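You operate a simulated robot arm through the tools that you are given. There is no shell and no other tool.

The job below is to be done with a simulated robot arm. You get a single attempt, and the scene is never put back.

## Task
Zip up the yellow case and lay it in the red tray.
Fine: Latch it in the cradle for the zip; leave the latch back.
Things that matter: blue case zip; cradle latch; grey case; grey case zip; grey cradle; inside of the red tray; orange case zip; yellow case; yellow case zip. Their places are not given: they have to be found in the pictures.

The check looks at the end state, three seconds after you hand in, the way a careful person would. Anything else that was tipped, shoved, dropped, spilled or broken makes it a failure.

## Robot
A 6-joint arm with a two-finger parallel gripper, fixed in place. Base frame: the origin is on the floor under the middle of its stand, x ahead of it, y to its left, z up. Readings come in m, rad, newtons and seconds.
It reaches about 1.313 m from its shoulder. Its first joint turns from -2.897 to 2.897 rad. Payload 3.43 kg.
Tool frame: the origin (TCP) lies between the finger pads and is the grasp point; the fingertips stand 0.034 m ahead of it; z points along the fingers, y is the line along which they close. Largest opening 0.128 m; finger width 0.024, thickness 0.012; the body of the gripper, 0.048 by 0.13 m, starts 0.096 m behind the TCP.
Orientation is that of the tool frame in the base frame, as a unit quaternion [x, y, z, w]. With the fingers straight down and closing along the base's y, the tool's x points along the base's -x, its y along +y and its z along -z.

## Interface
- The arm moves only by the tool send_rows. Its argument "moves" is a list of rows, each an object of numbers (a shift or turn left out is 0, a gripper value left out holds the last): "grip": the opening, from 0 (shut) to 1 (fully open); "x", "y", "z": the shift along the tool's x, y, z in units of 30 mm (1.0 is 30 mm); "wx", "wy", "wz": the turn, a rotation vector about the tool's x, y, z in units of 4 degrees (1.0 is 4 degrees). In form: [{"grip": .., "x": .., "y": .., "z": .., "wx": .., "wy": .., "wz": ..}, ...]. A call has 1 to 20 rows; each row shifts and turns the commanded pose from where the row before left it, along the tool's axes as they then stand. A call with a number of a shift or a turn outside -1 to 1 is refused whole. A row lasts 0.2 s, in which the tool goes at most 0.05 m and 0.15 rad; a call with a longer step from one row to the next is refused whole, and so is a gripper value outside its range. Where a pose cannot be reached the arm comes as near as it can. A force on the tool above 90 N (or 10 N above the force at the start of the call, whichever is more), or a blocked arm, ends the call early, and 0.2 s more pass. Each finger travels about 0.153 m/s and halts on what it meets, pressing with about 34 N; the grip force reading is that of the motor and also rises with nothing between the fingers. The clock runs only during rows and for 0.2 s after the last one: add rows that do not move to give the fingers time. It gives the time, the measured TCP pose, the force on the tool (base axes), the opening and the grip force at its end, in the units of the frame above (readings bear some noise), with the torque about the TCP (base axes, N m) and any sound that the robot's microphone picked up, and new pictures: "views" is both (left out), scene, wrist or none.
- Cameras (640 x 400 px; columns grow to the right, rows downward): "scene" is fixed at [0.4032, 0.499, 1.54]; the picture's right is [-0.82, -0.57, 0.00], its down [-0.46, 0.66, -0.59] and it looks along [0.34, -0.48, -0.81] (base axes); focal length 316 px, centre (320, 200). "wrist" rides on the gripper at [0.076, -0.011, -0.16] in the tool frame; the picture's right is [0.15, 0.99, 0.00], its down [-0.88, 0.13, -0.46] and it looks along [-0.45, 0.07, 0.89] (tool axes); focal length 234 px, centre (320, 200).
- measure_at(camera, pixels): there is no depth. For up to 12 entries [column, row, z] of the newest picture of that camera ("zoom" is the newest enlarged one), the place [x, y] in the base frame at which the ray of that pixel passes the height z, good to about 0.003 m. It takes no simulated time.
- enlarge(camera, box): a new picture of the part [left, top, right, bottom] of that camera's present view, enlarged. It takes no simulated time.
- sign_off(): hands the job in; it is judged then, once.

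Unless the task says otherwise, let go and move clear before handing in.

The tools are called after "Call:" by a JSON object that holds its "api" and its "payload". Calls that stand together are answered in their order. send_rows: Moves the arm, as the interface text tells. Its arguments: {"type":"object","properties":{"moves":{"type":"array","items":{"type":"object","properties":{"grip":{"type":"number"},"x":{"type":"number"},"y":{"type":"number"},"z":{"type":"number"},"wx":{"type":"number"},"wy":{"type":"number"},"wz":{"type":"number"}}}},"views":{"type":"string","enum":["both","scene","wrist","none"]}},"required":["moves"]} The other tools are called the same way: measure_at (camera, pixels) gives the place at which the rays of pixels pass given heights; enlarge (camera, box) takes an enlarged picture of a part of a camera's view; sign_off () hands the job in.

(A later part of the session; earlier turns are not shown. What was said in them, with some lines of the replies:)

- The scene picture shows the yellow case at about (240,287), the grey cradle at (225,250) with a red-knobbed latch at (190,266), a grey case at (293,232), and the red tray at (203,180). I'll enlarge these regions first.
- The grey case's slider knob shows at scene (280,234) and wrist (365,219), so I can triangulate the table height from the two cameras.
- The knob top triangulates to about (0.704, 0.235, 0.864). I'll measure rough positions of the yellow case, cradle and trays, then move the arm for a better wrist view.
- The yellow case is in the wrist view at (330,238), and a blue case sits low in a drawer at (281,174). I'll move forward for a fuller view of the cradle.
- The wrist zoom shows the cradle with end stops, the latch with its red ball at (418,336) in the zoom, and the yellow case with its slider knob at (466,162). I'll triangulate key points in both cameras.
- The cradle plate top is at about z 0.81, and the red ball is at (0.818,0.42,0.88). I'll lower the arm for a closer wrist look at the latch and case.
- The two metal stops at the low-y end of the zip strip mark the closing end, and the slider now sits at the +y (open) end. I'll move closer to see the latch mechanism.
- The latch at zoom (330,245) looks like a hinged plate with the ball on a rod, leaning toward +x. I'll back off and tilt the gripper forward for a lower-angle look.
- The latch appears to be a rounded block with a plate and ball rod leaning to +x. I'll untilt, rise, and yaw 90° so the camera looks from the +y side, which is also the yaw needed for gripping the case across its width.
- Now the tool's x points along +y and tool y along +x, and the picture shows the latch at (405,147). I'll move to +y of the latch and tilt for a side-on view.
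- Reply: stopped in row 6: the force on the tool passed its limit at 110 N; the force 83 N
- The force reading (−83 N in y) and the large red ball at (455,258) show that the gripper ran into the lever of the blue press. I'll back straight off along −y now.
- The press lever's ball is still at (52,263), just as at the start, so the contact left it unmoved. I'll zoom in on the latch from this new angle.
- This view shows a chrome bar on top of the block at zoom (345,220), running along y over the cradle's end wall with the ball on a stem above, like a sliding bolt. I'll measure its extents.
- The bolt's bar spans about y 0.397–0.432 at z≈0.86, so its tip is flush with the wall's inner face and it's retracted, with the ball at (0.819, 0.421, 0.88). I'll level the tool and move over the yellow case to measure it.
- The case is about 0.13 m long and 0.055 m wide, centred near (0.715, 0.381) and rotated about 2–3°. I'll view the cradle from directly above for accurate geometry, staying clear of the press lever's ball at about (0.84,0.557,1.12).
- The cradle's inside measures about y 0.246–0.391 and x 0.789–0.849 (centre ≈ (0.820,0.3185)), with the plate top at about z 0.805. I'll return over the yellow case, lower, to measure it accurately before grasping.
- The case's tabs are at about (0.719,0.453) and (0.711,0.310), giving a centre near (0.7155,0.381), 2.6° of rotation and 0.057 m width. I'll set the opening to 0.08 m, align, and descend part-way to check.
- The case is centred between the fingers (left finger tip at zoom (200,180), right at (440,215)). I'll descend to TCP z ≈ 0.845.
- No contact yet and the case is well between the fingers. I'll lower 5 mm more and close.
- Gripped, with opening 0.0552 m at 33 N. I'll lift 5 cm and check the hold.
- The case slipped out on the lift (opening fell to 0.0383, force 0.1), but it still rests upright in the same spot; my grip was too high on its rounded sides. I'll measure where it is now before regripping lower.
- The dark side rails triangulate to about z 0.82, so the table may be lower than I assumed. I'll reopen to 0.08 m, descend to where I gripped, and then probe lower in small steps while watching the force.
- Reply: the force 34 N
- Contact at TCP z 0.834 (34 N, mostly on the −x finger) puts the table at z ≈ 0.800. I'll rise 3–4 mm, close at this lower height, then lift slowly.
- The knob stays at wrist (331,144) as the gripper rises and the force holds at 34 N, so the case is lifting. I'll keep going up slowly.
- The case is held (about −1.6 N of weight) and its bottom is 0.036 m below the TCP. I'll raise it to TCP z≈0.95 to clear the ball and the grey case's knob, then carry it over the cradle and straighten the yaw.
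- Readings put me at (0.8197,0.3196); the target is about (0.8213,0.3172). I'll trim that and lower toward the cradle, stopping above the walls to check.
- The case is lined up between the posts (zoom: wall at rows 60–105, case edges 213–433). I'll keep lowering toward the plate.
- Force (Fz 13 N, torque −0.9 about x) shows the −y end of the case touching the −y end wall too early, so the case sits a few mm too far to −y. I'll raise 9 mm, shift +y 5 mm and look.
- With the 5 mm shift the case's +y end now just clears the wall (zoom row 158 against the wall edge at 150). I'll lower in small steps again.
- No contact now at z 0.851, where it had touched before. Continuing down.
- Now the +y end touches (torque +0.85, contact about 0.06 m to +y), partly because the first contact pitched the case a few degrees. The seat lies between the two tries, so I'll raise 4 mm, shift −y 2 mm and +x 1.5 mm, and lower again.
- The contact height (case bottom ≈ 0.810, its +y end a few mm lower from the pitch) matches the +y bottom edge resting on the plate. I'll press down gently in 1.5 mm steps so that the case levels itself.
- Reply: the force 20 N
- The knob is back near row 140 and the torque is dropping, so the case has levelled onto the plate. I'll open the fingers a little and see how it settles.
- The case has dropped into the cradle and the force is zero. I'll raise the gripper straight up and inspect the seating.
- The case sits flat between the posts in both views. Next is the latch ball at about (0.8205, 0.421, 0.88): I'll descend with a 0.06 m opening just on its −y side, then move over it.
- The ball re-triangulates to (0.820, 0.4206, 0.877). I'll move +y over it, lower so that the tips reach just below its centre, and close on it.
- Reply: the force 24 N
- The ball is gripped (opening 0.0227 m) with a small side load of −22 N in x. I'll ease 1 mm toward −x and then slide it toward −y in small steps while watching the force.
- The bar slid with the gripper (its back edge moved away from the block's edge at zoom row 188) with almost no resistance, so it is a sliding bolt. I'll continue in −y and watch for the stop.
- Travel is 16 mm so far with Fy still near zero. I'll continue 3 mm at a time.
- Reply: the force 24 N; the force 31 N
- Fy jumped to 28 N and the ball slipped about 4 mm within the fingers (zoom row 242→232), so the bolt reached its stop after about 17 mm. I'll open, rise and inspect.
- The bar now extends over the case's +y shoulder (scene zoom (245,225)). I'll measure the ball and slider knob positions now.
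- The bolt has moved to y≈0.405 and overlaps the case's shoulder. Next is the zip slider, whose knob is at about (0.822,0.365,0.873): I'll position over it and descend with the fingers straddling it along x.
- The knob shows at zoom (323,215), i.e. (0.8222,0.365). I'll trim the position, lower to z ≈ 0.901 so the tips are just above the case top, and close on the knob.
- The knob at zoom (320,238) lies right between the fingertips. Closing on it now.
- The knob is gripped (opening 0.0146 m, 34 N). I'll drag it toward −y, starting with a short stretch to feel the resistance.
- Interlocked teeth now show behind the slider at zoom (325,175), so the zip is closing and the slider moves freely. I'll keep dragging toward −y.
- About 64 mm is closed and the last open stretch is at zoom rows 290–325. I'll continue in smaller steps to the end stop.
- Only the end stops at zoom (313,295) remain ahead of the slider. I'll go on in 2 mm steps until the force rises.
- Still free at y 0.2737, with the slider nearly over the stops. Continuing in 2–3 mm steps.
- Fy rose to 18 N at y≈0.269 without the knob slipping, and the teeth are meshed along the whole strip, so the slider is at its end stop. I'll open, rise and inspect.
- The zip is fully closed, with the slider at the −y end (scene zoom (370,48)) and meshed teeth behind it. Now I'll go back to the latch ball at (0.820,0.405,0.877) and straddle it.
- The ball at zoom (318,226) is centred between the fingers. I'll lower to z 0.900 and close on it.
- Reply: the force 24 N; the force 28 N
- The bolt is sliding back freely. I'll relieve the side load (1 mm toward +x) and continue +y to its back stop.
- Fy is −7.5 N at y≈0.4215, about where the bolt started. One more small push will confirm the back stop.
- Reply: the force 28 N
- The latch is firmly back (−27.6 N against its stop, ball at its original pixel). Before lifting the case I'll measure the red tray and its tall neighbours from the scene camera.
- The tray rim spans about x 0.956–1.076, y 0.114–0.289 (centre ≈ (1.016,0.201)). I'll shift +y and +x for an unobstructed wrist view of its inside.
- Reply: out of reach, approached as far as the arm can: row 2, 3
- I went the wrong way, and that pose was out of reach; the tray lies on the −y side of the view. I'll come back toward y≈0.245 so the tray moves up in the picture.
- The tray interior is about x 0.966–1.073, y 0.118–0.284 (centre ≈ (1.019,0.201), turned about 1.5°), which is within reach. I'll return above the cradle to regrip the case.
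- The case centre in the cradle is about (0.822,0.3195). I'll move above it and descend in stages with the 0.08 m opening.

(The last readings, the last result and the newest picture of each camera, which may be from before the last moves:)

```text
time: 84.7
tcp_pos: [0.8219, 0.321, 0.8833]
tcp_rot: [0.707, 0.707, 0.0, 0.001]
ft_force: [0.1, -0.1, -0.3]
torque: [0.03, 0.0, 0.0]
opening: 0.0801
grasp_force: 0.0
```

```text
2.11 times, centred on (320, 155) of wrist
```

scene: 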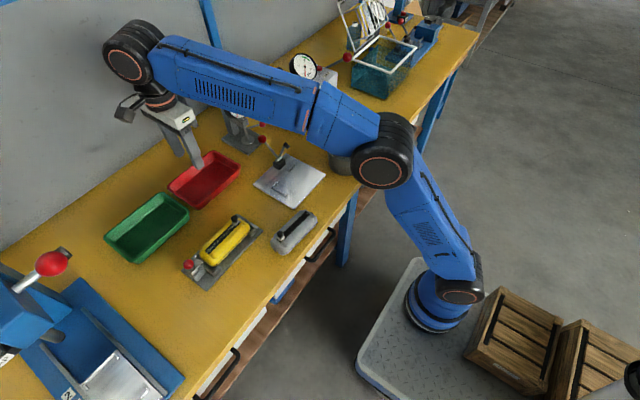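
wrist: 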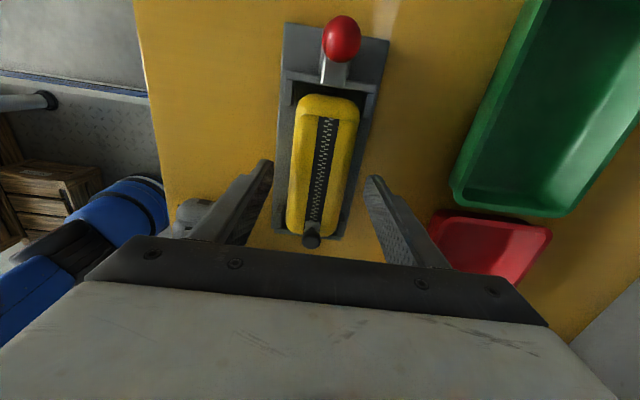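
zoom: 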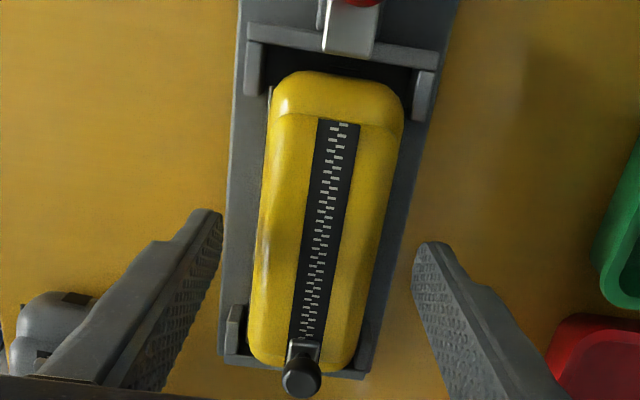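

The case is centred between the fingers with clearance on both sides. I'll lower to about z 0.845, keeping the tips just above the plate.

Call:
{"api": "send_rows", "payload": {"moves": [{"z": 0.5}, {"z": 0.45}, {"z": 0.25}, {}], "views": "none"}}

Call:
{"api": "send_rows", "payload": {"moves": [{"z": 0.06}, {}], "views": "wrist"}}

Call:
{"api": "enlarge", "payload": {"camera": "wrist", "box": [220, 60, 420, 250]}}

```text
time: 85.7
tcp_pos: [0.8202, 0.3209, 0.8459]
tcp_rot: [0.707, 0.707, 0.001, 0.001]
ft_force: [-0.2, -0.5, -0.5]
torque: [0.0, 0.03, 0.02]
opening: 0.0799
grasp_force: 0.0
```

```text
time: 86.3
tcp_pos: [0.8204, 0.3203, 0.8432]
tcp_rot: [0.706, 0.708, 0.001, 0.001]
ft_force: [0.1, 0.0, 0.1]
torque: [-0.02, 0.0, 0.0]
opening: 0.08
grasp_force: 0.0
```

wrist: 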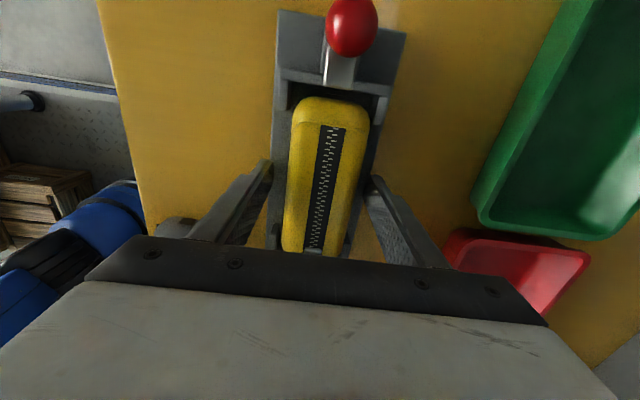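

```text
2.11 times, centred on (320, 155) of wrist
```

zoom: 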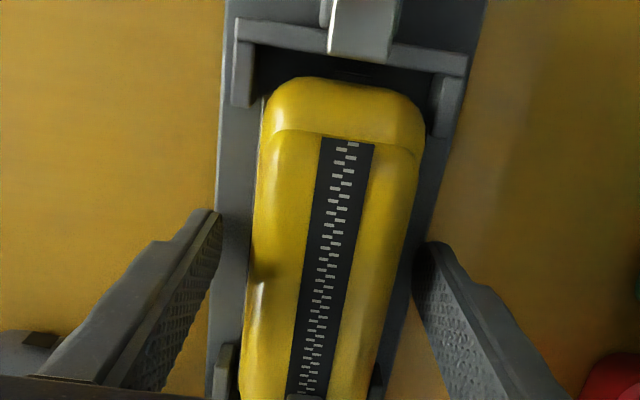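

The case sits slightly nearer the +x finger (gaps 38 px against 10 px), so I'll shift 2.5 mm toward +x and then close.

Call:
{"api": "send_rows", "payload": {"moves": [{"y": 0.08}, {}, {"grip": 0.45}, {"grip": 0.38}, {"grip": 0.25}, {"grip": 0.2}, {"grip": 0.2}], "views": "wrist"}}

Call:
{"api": "enlarge", "payload": {"camera": "wrist", "box": [220, 60, 420, 250]}}

```text
time: 87.9
tcp_pos: [0.8223, 0.3204, 0.8436]
tcp_rot: [0.707, 0.707, 0.0, 0.001]
ft_force: [-0.3, 0.4, 0.9]
torque: [-0.05, 0.05, -0.02]
opening: 0.0554
grasp_force: 34.1
```

wrist: 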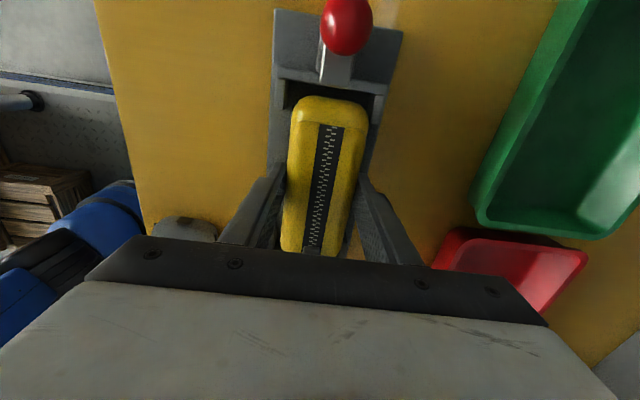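

```text
2.11 times, centred on (320, 155) of wrist
```

zoom: 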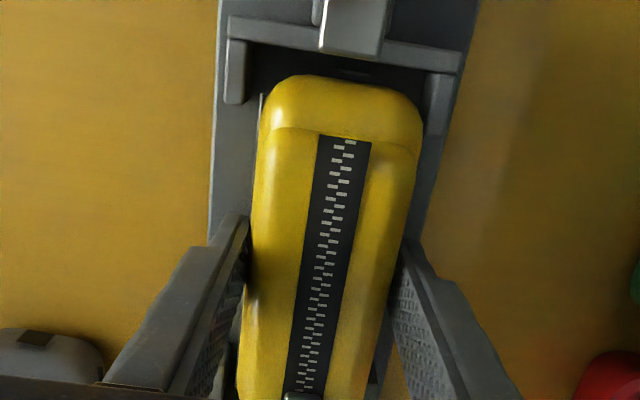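

Gripped again at 0.0554 m and 34 N with no side load. I'll lift slowly.

Call:
{"api": "send_rows", "payload": {"moves": [{"z": -0.1}, {"z": -0.1}, {"z": -0.15}, {"z": -0.2}, {}], "views": "wrist"}}

Call:
{"api": "enlarge", "payload": {"camera": "wrist", "box": [220, 60, 420, 250]}}

```text
time: 89.1
tcp_pos: [0.8227, 0.3214, 0.8605]
tcp_rot: [0.707, 0.707, -0.001, 0.001]
ft_force: [-2.2, 1.2, -2.3]
torque: [-0.02, 0.14, 0.17]
opening: 0.0552
grasp_force: 33.8
```

wrist: 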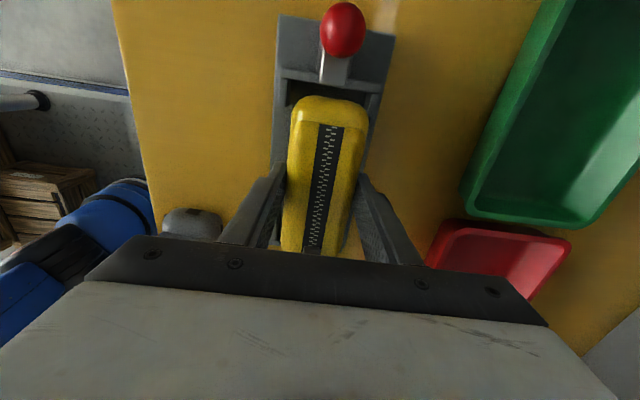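

```text
2.11 times, centred on (320, 155) of wrist
```

zoom: 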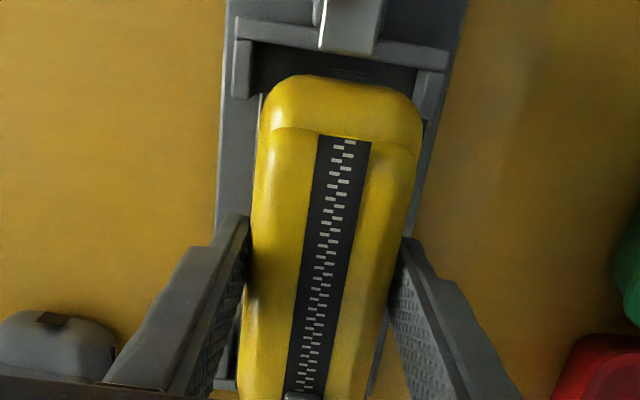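

The case is lifting with the gripper. I'll continue up to TCP z≈0.95.

Call:
{"api": "send_rows", "payload": {"moves": [{"z": -0.3}, {"z": -0.4}, {"z": -0.5}, {"z": -0.5}, {"z": -0.5}, {"z": -0.5}, {"z": -0.3}, {}], "views": "both"}}

Call:
{"api": "enlarge", "payload": {"camera": "scene", "box": [160, 180, 280, 300]}}

```text
time: 90.9
tcp_pos: [0.8217, 0.3189, 0.9504]
tcp_rot: [0.707, 0.707, 0.001, 0.001]
ft_force: [-0.6, -0.2, -2.1]
torque: [0.02, -0.02, -0.01]
opening: 0.0551
grasp_force: 33.8
```

scene: 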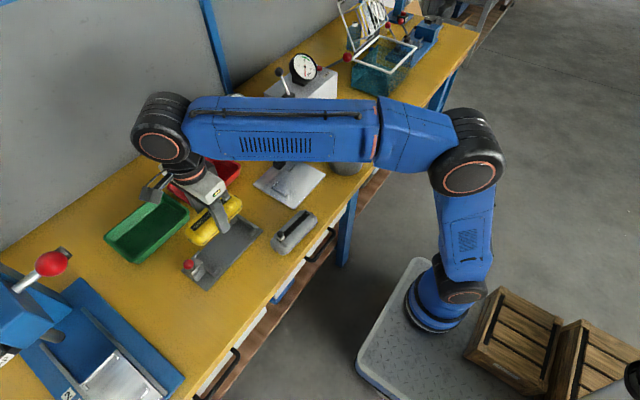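
wrist: 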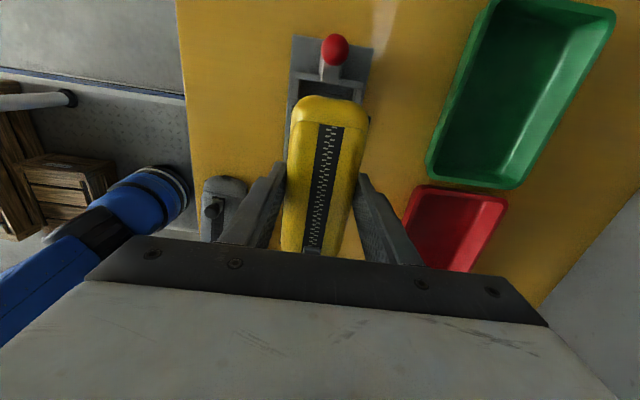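

```text
3.33 times, centred on (220, 240) of scene
```

zoom: 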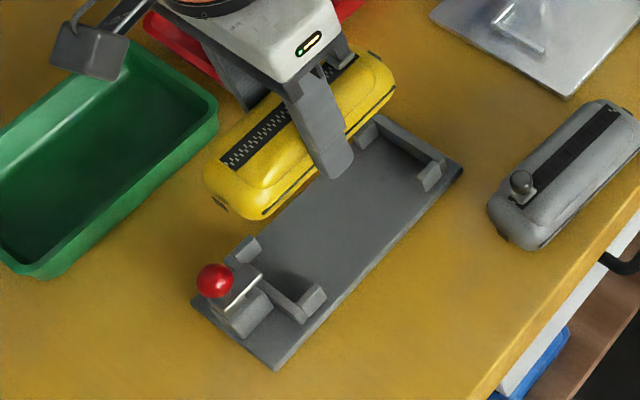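

The case is clear of the empty cradle and held at 34 N. I'll carry it over to the red tray centre at (1.018,0.202), matching the tray's 1.5° turn.

Call:
{"api": "send_rows", "payload": {"moves": [{"y": 0.3, "x": -0.2}, {"y": 0.5, "x": -0.3}, {"y": 0.6, "x": -0.4}, {"y": 0.6, "x": -0.4}, {"y": 0.6, "x": -0.4}, {"y": 0.6, "x": -0.4}, {"y": 0.6, "x": -0.4}, {"y": 0.6, "x": -0.4}, {"y": 0.6, "x": -0.4}, {"y": 0.6, "x": -0.3}, {"y": 0.5, "x": -0.2}, {"y": 0.3, "x": -0.1}, {"wz": 0.37}, {}], "views": "both"}}

Call:
{"api": "enlarge", "payload": {"camera": "wrist", "box": [220, 60, 420, 250]}}

Call:
{"api": "enlarge", "payload": {"camera": "scene", "box": [140, 120, 270, 230]}}

```text
time: 93.9
tcp_pos: [1.0144, 0.2046, 0.9515]
tcp_rot: [0.716, 0.698, 0.0, 0.001]
ft_force: [-0.5, 0.3, -1.0]
torque: [0.01, 0.0, 0.01]
opening: 0.0552
grasp_force: 34.0
```

scene: 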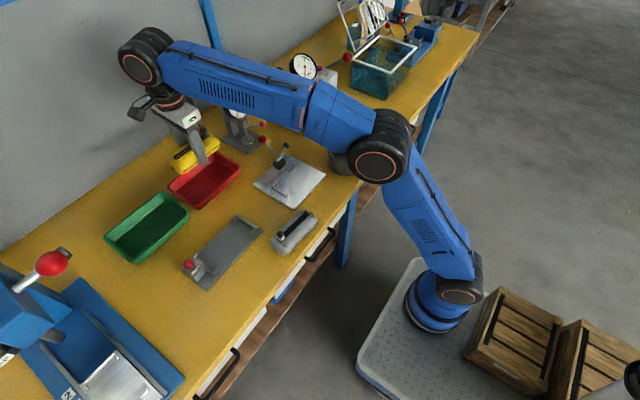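
wrist: 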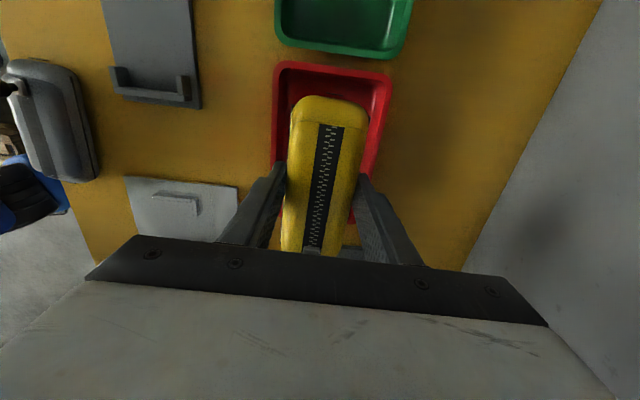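

```text
2.11 times, centred on (320, 155) of wrist
```

zoom: 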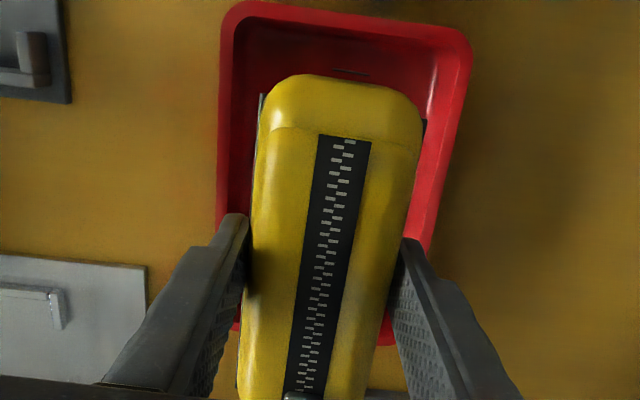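

```text
3.64 times, centred on (205, 175) of scene
```

zoom: 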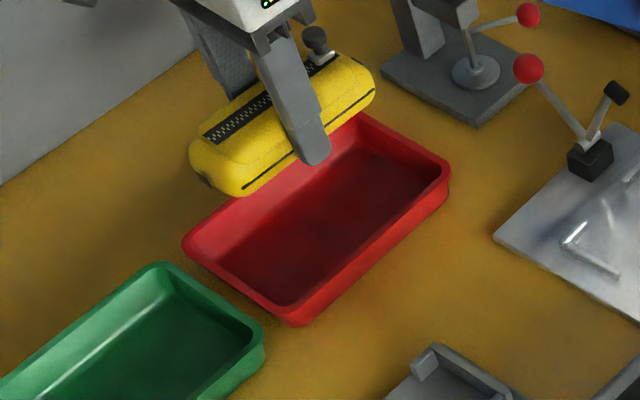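

I'm at (1.0144,0.2046) above the tray. I'll measure the rim from this view to refine the target.

Call:
{"api": "measure_at", "payload": {"camera": "zoom", "pixels": [[222, 60, 0.84], [468, 60, 0.84], [232, 40, 0.835], [455, 60, 0.835], [345, 20, 0.84], [350, 35, 0.835], [218, 200, 0.84], [438, 200, 0.84]]}}

```text
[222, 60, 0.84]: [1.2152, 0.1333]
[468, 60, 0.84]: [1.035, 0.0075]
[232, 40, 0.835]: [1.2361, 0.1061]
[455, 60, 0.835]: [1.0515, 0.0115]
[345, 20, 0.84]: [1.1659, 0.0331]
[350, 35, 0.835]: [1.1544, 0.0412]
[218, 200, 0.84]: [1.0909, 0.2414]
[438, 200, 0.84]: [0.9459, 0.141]
```

Those were taken on the scene zoom; repeating on the wrist picture.

Call:
{"api": "measure_at", "payload": {"camera": "wrist", "pixels": [[273.6, 88.65, 0.84], [390.1, 88.65, 0.84], [271.7, 155, 0.84], [375.9, 155, 0.84], [331.8, 69.7, 0.84], [334.2, 76.8, 0.835], [275, 64, 0.84], [391, 74, 0.84]]}}

```text
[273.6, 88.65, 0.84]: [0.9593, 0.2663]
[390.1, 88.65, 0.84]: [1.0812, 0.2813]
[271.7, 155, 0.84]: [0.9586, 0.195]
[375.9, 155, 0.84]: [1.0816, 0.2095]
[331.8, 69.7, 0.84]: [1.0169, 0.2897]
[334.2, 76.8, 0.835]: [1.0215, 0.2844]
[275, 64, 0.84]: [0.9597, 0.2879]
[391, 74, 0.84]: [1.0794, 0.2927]
```

The tray's outer rim spans x 0.959–1.081 and its +y edge is at 0.290, so the centre is (1.020,0.201). I'll trim +5 mm in x and −2.5 mm in y and lower in stages.

Call:
{"api": "send_rows", "payload": {"moves": [{"y": 0.17, "x": -0.08, "z": 0.3}, {"z": 0.5}, {"z": 0.5}, {"z": 0.5}, {"z": 0.4}, {}], "views": "both"}}

Call:
{"api": "enlarge", "payload": {"camera": "wrist", "box": [220, 40, 420, 250]}}

Call:
{"api": "enlarge", "payload": {"camera": "scene", "box": [140, 120, 270, 230]}}

```text
time: 95.3
tcp_pos: [1.0192, 0.1998, 0.8862]
tcp_rot: [0.716, 0.699, 0.0, 0.001]
ft_force: [-0.2, -0.9, -1.3]
torque: [-0.02, -0.01, 0.01]
opening: 0.0552
grasp_force: 34.3
```

scene: 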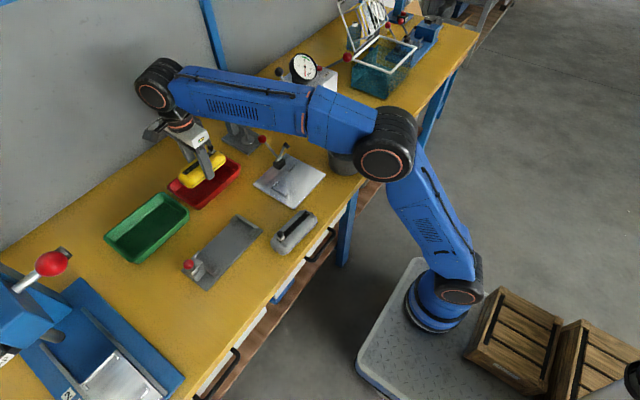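
wrist: 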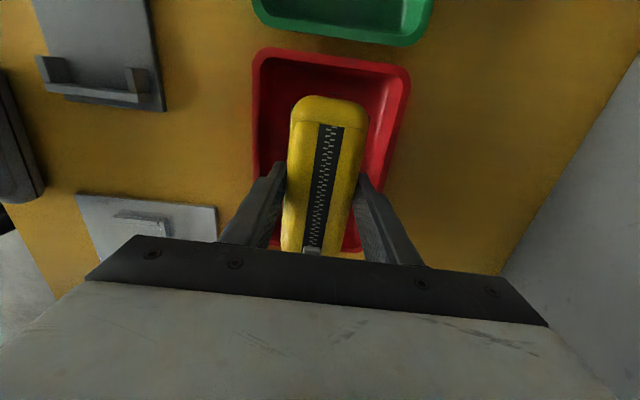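

```text
1.90 times, centred on (320, 145) of wrist
```

zoom: 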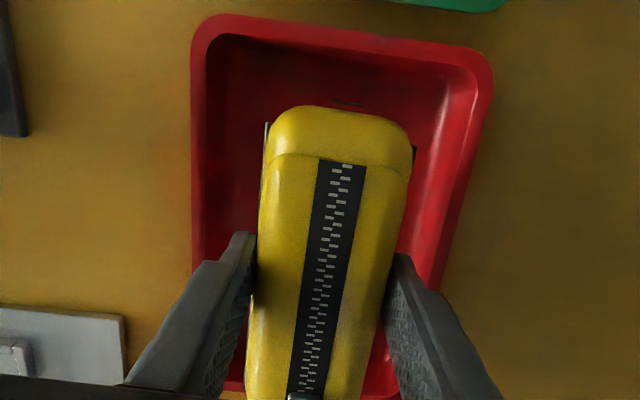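

```text
3.64 times, centred on (205, 175) of scene
```

zoom: 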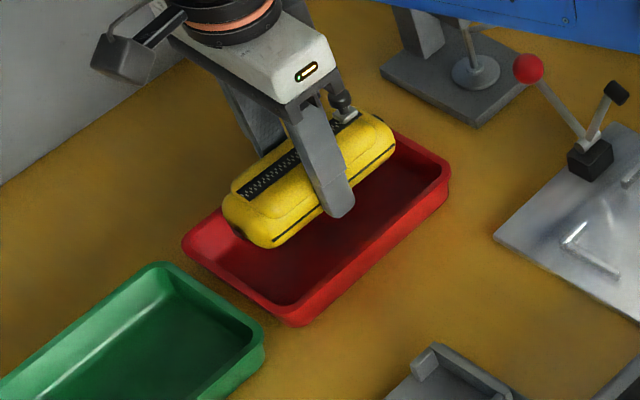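

The case is centred in the tray in the wrist zoom (gaps about 60 px each side). I'll keep lowering gently.

Call:
{"api": "send_rows", "payload": {"moves": [{"x": 0.03, "z": 0.4}, {"z": 0.4}, {"z": 0.35}, {}], "views": "none"}}

Call:
{"api": "send_rows", "payload": {"moves": [{"z": 0.1}, {}], "views": "wrist"}}

Call:
{"api": "enlarge", "payload": {"camera": "wrist", "box": [220, 40, 420, 250]}}

```text
time: 96.3
tcp_pos: [1.0187, 0.2009, 0.8502]
tcp_rot: [0.716, 0.698, 0.0, 0.001]
ft_force: [-0.4, 0.7, -0.3]
torque: [0.0, -0.03, 0.01]
opening: 0.0554
grasp_force: 33.8
```

```text
time: 96.9
tcp_pos: [1.0206, 0.2007, 0.8473]
tcp_rot: [0.716, 0.698, 0.001, 0.0]
ft_force: [-0.3, 0.1, -1.4]
torque: [0.01, 0.0, 0.0]
opening: 0.0552
grasp_force: 33.5
```

wrist: 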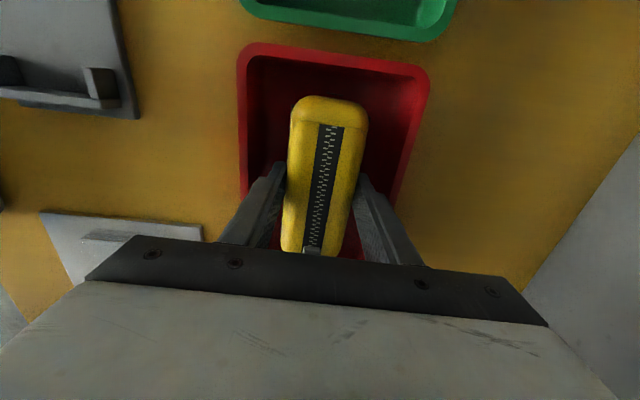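

```text
1.90 times, centred on (320, 145) of wrist
```

zoom: 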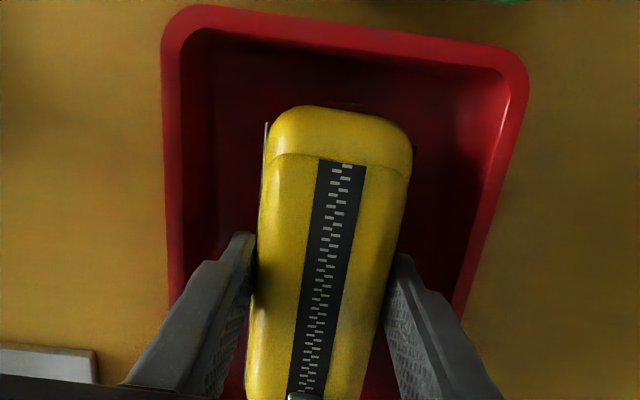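

No contact yet at z 0.847. Lowering in 1.5–2 mm steps until the case touches the tray floor.

Call:
{"api": "send_rows", "payload": {"moves": [{"z": 0.07}, {}], "views": "none"}}

Call:
{"api": "send_rows", "payload": {"moves": [{"z": 0.06}, {}], "views": "none"}}

Call:
{"api": "send_rows", "payload": {"moves": [{"z": 0.05}, {}], "views": "none"}}

```text
time: 97.5
tcp_pos: [1.02, 0.2012, 0.8455]
tcp_rot: [0.716, 0.699, 0.0, 0.001]
ft_force: [0.3, 0.8, -1.7]
torque: [0.02, -0.03, 0.01]
opening: 0.0554
grasp_force: 33.6
```

```text
time: 98.1
tcp_pos: [1.0196, 0.2011, 0.8435]
tcp_rot: [0.716, 0.698, 0.0, 0.002]
ft_force: [-0.1, 1.0, -1.1]
torque: [0.0, 0.01, -0.04]
opening: 0.0551
grasp_force: 33.9
```

```text
time: 98.7
tcp_pos: [1.0203, 0.2014, 0.8428]
tcp_rot: [0.715, 0.699, 0.0, 0.001]
ft_force: [-0.6, -1.1, -1.3]
torque: [0.03, 0.0, -0.03]
opening: 0.0553
grasp_force: 34.0
```

Call:
{"api": "send_rows", "payload": {"moves": [{"z": 0.05}, {}], "views": "none"}}

Call:
{"api": "send_rows", "payload": {"moves": [{"z": 0.05}, {}], "views": "none"}}

Call:
{"api": "send_rows", "payload": {"moves": [{"z": 0.05}, {}], "views": "wrist"}}

```text
time: 99.3
tcp_pos: [1.0194, 0.2018, 0.8407]
tcp_rot: [0.715, 0.699, 0.001, 0.001]
ft_force: [0.1, -0.8, -1.1]
torque: [0.0, 0.01, 0.01]
opening: 0.0552
grasp_force: 34.1
```

```text
time: 99.9
tcp_pos: [1.0191, 0.2019, 0.8406]
tcp_rot: [0.716, 0.698, -0.001, 0.001]
ft_force: [1.2, 0.9, 8.2]
torque: [-0.14, 0.18, -0.01]
opening: 0.0552
grasp_force: 33.7
```

```text
time: 100.5
tcp_pos: [1.0195, 0.2012, 0.8406]
tcp_rot: [0.715, 0.699, 0.002, 0.002]
ft_force: [2.1, 1.8, 22.9]
torque: [-0.25, 0.18, 0.03]
opening: 0.0554
grasp_force: 33.6
```

wrist: 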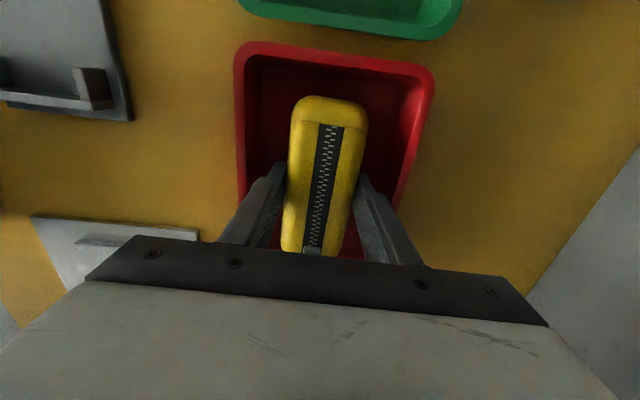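

Fz rose to 23 N with very little torque, so the case is flat on the tray floor. I'll ease off 1 mm, open slightly (to about 0.068 m, to stay clear of the tray walls), and rise straight up.

Call:
{"api": "send_rows", "payload": {"moves": [{"z": -0.07}, {"grip": 0.48}, {"grip": 0.53}, {"grip": 0.53}, {}], "views": "wrist"}}

Call:
{"api": "enlarge", "payload": {"camera": "wrist", "box": [220, 40, 420, 250]}}

```text
time: 101.7
tcp_pos: [1.0205, 0.2015, 0.8409]
tcp_rot: [0.716, 0.698, 0.0, 0.001]
ft_force: [0.0, 0.1, 0.2]
torque: [-0.01, 0.01, 0.02]
opening: 0.0679
grasp_force: 0.1
```

wrist: 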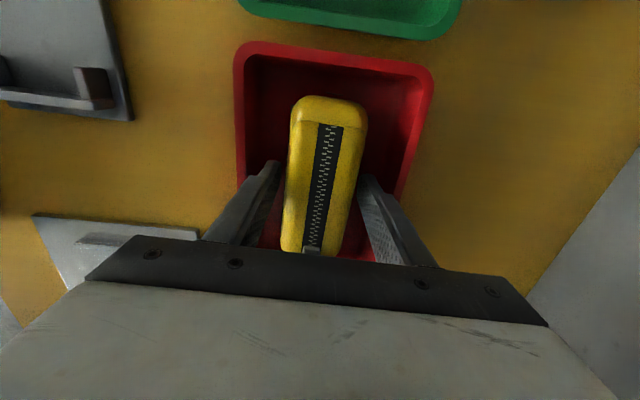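

```text
1.90 times, centred on (320, 145) of wrist
```

zoom: 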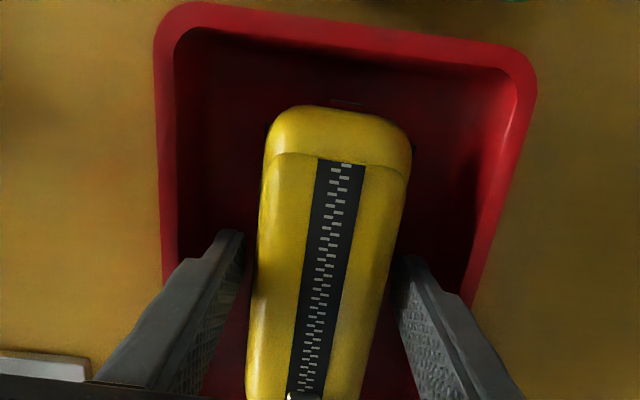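

Released: forces are zero and there is a gap on both sides of the case. I'll rise straight up and clear.

Call:
{"api": "send_rows", "payload": {"moves": [{"z": -0.4}, {"z": -0.7}, {"z": -0.8}, {"z": -0.8}, {"z": -0.8}, {"z": -0.8}, {}], "views": "both"}}

Call:
{"api": "enlarge", "payload": {"camera": "scene", "box": [140, 120, 270, 230]}}

Call:
{"api": "enlarge", "payload": {"camera": "wrist", "box": [240, 60, 420, 250]}}

```text
time: 103.3
tcp_pos: [1.0192, 0.2019, 0.9685]
tcp_rot: [0.716, 0.698, 0.0, 0.001]
ft_force: [0.6, -0.7, -0.4]
torque: [-0.02, 0.0, -0.02]
opening: 0.0677
grasp_force: 0.0
```

scene: 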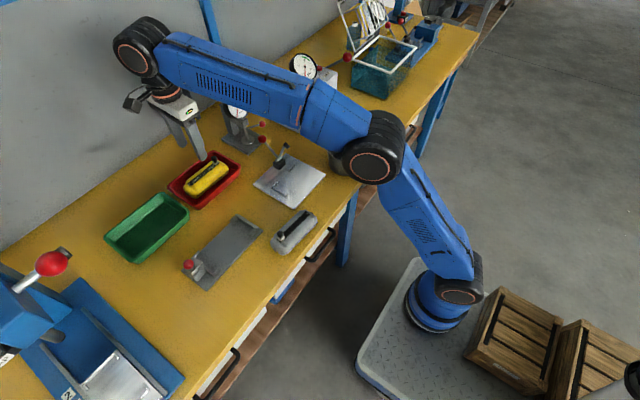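
wrist: 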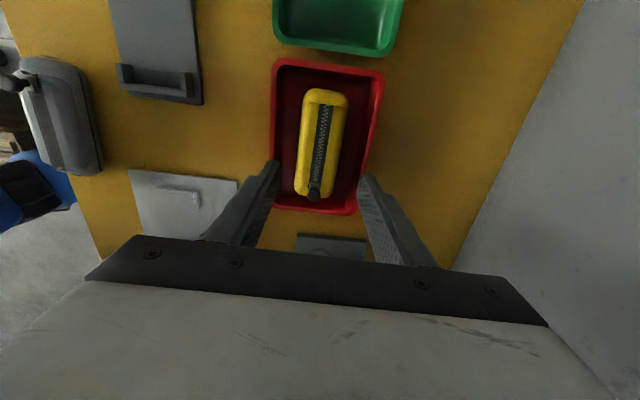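

```text
3.64 times, centred on (205, 175) of scene
```

zoom: 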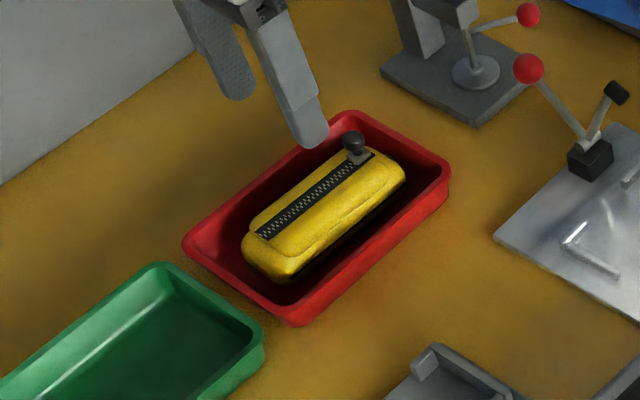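

```text
2.11 times, centred on (330, 155) of wrist
```

zoom: 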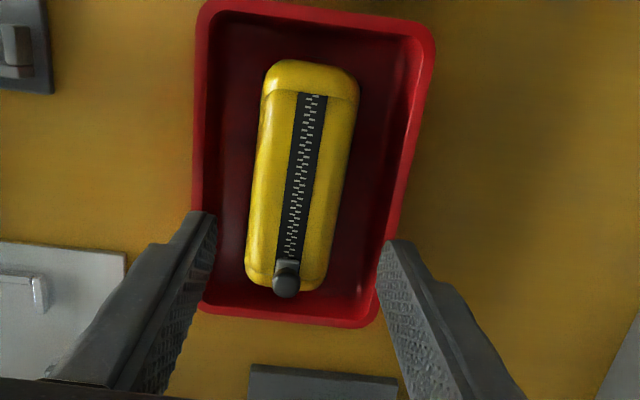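

The case lies flat inside the red tray, fully zipped, with the slider at the end stops. I'll retreat up and back, then verify the cradle latch and surroundings.

Call:
{"api": "send_rows", "payload": {"moves": [{"z": -1}, {"z": -1}, {"y": -0.9}, {"y": -0.9}, {"y": -0.9}, {"y": -0.9}, {"y": -0.9}, {"y": -0.9}, {"y": -0.9}, {"y": -0.9}, {"y": -0.9}, {"y": -0.9}, {}], "views": "both"}}

Call:
{"api": "enlarge", "payload": {"camera": "scene", "box": [140, 130, 330, 310]}}

Call:
{"api": "enlarge", "payload": {"camera": "scene", "box": [170, 220, 260, 290]}}

```text
time: 106.1
tcp_pos: [0.7496, 0.2087, 1.0302]
tcp_rot: [0.715, 0.699, 0.0, 0.001]
ft_force: [-0.4, -0.3, -0.1]
torque: [0.01, 0.0, 0.0]
opening: 0.0679
grasp_force: 0.1
```

scene: 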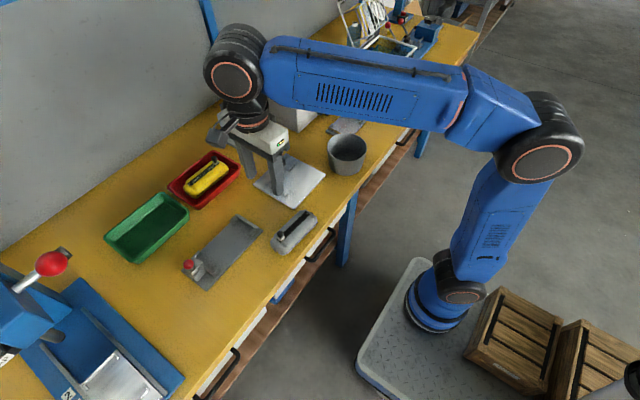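
wrist: 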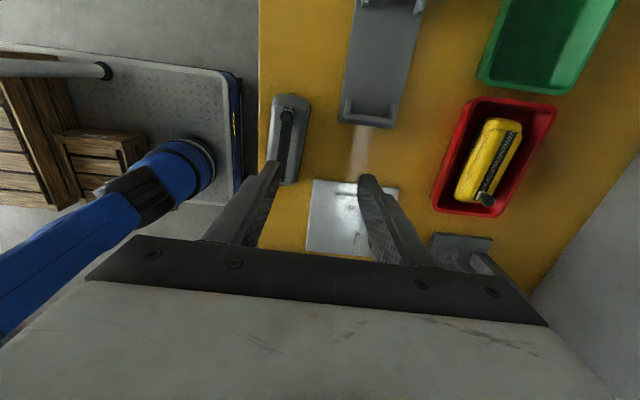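

```text
2.22 times, centred on (235, 220) of scene
```

zoom: 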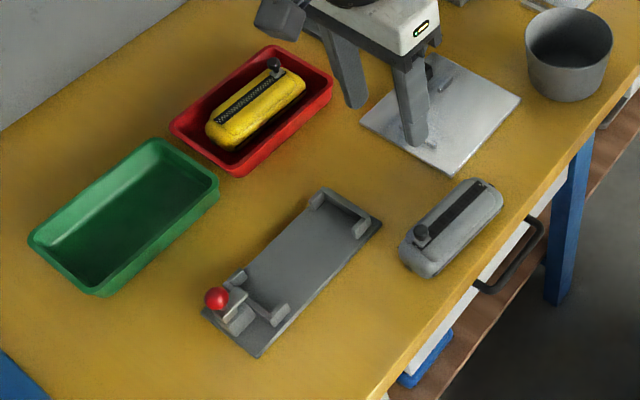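

```text
5.71 times, centred on (215, 255) of scene
```

zoom: 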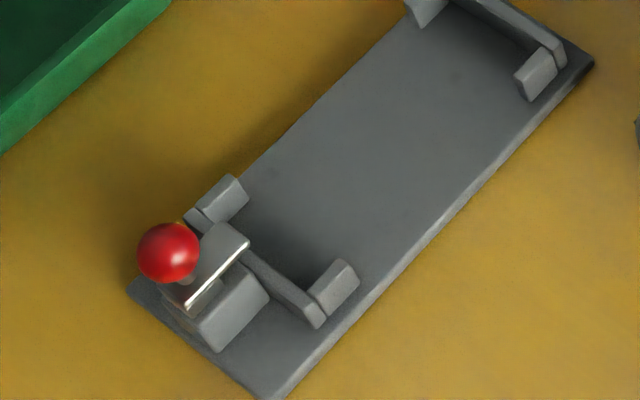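

The latch ball is at its original pixel (188,264) and the trays, cradle and grey case look undisturbed. I'll pull the arm a little farther away for one last check.

Call:
{"api": "send_rows", "payload": {"moves": [{"z": -0.8}, {"z": -0.8}, {"y": -0.9}, {"y": -0.9}, {"y": -0.9}, {"y": -0.9}, {"y": -0.9}, {}], "views": "scene"}}

Call:
{"api": "enlarge", "payload": {"camera": "scene", "box": [150, 60, 360, 270]}}

```text
time: 107.9
tcp_pos: [0.6152, 0.2124, 1.0765]
tcp_rot: [0.717, 0.697, -0.001, 0.001]
ft_force: [-0.4, -0.4, -0.2]
torque: [0.05, 0.03, 0.03]
opening: 0.0677
grasp_force: 0.0
```

scene: 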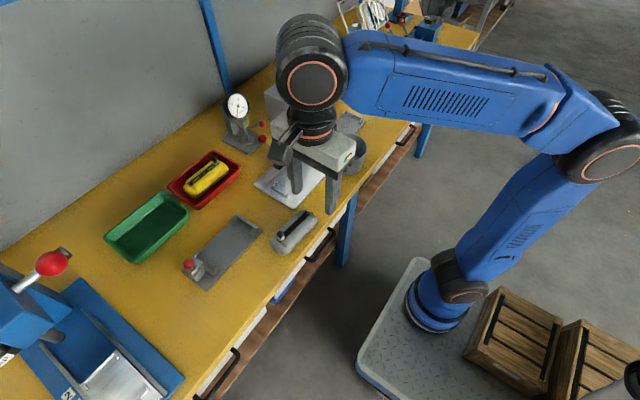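

```text
1.90 times, centred on (255, 165) of scene
```

zoom: 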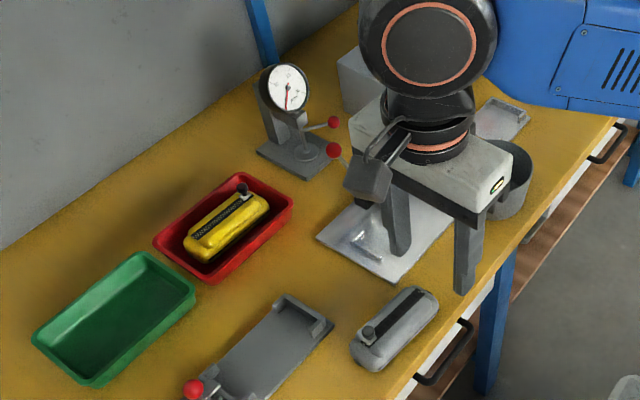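

The last picture shows the yellow case zipped and flat in the red tray (208,178) and the latch back (188,264). The cradle, grey case, green tray and gauge are where they were, and the arm is clear, so I'm handing in.

Call:
{"api": "sign_off", "payload": {}}

```text
The job is handed in.
```

The yellow case is zipped fully shut and lying flat in the red tray, and the job is handed in. I latched it in the grey cradle to pull the zip to its end stop. Then I slid the latch back against its stop before lifting the case out.

Three things did not go cleanly:
- **Press lever:** early on, while I was moving the gripper for a better view, it hit the red ball on the blue press lever and the arm stopped at 110 N. The lever sits at the same place in the picture as before, so I don't think it moved.
- **First lift:** my first grip on the case was too high and it slipped out. It stayed upright in the same spot, and I regripped it lower.
- **Cradle:** the case touched the cradle's end walls lightly before it seated properly.

In the last pictures the grey case, cradle, green tray and dial gauge are where they started. The plate with the small lever beside the tray was partly hidden by the arm in the last view. No unexpected force was felt near it.
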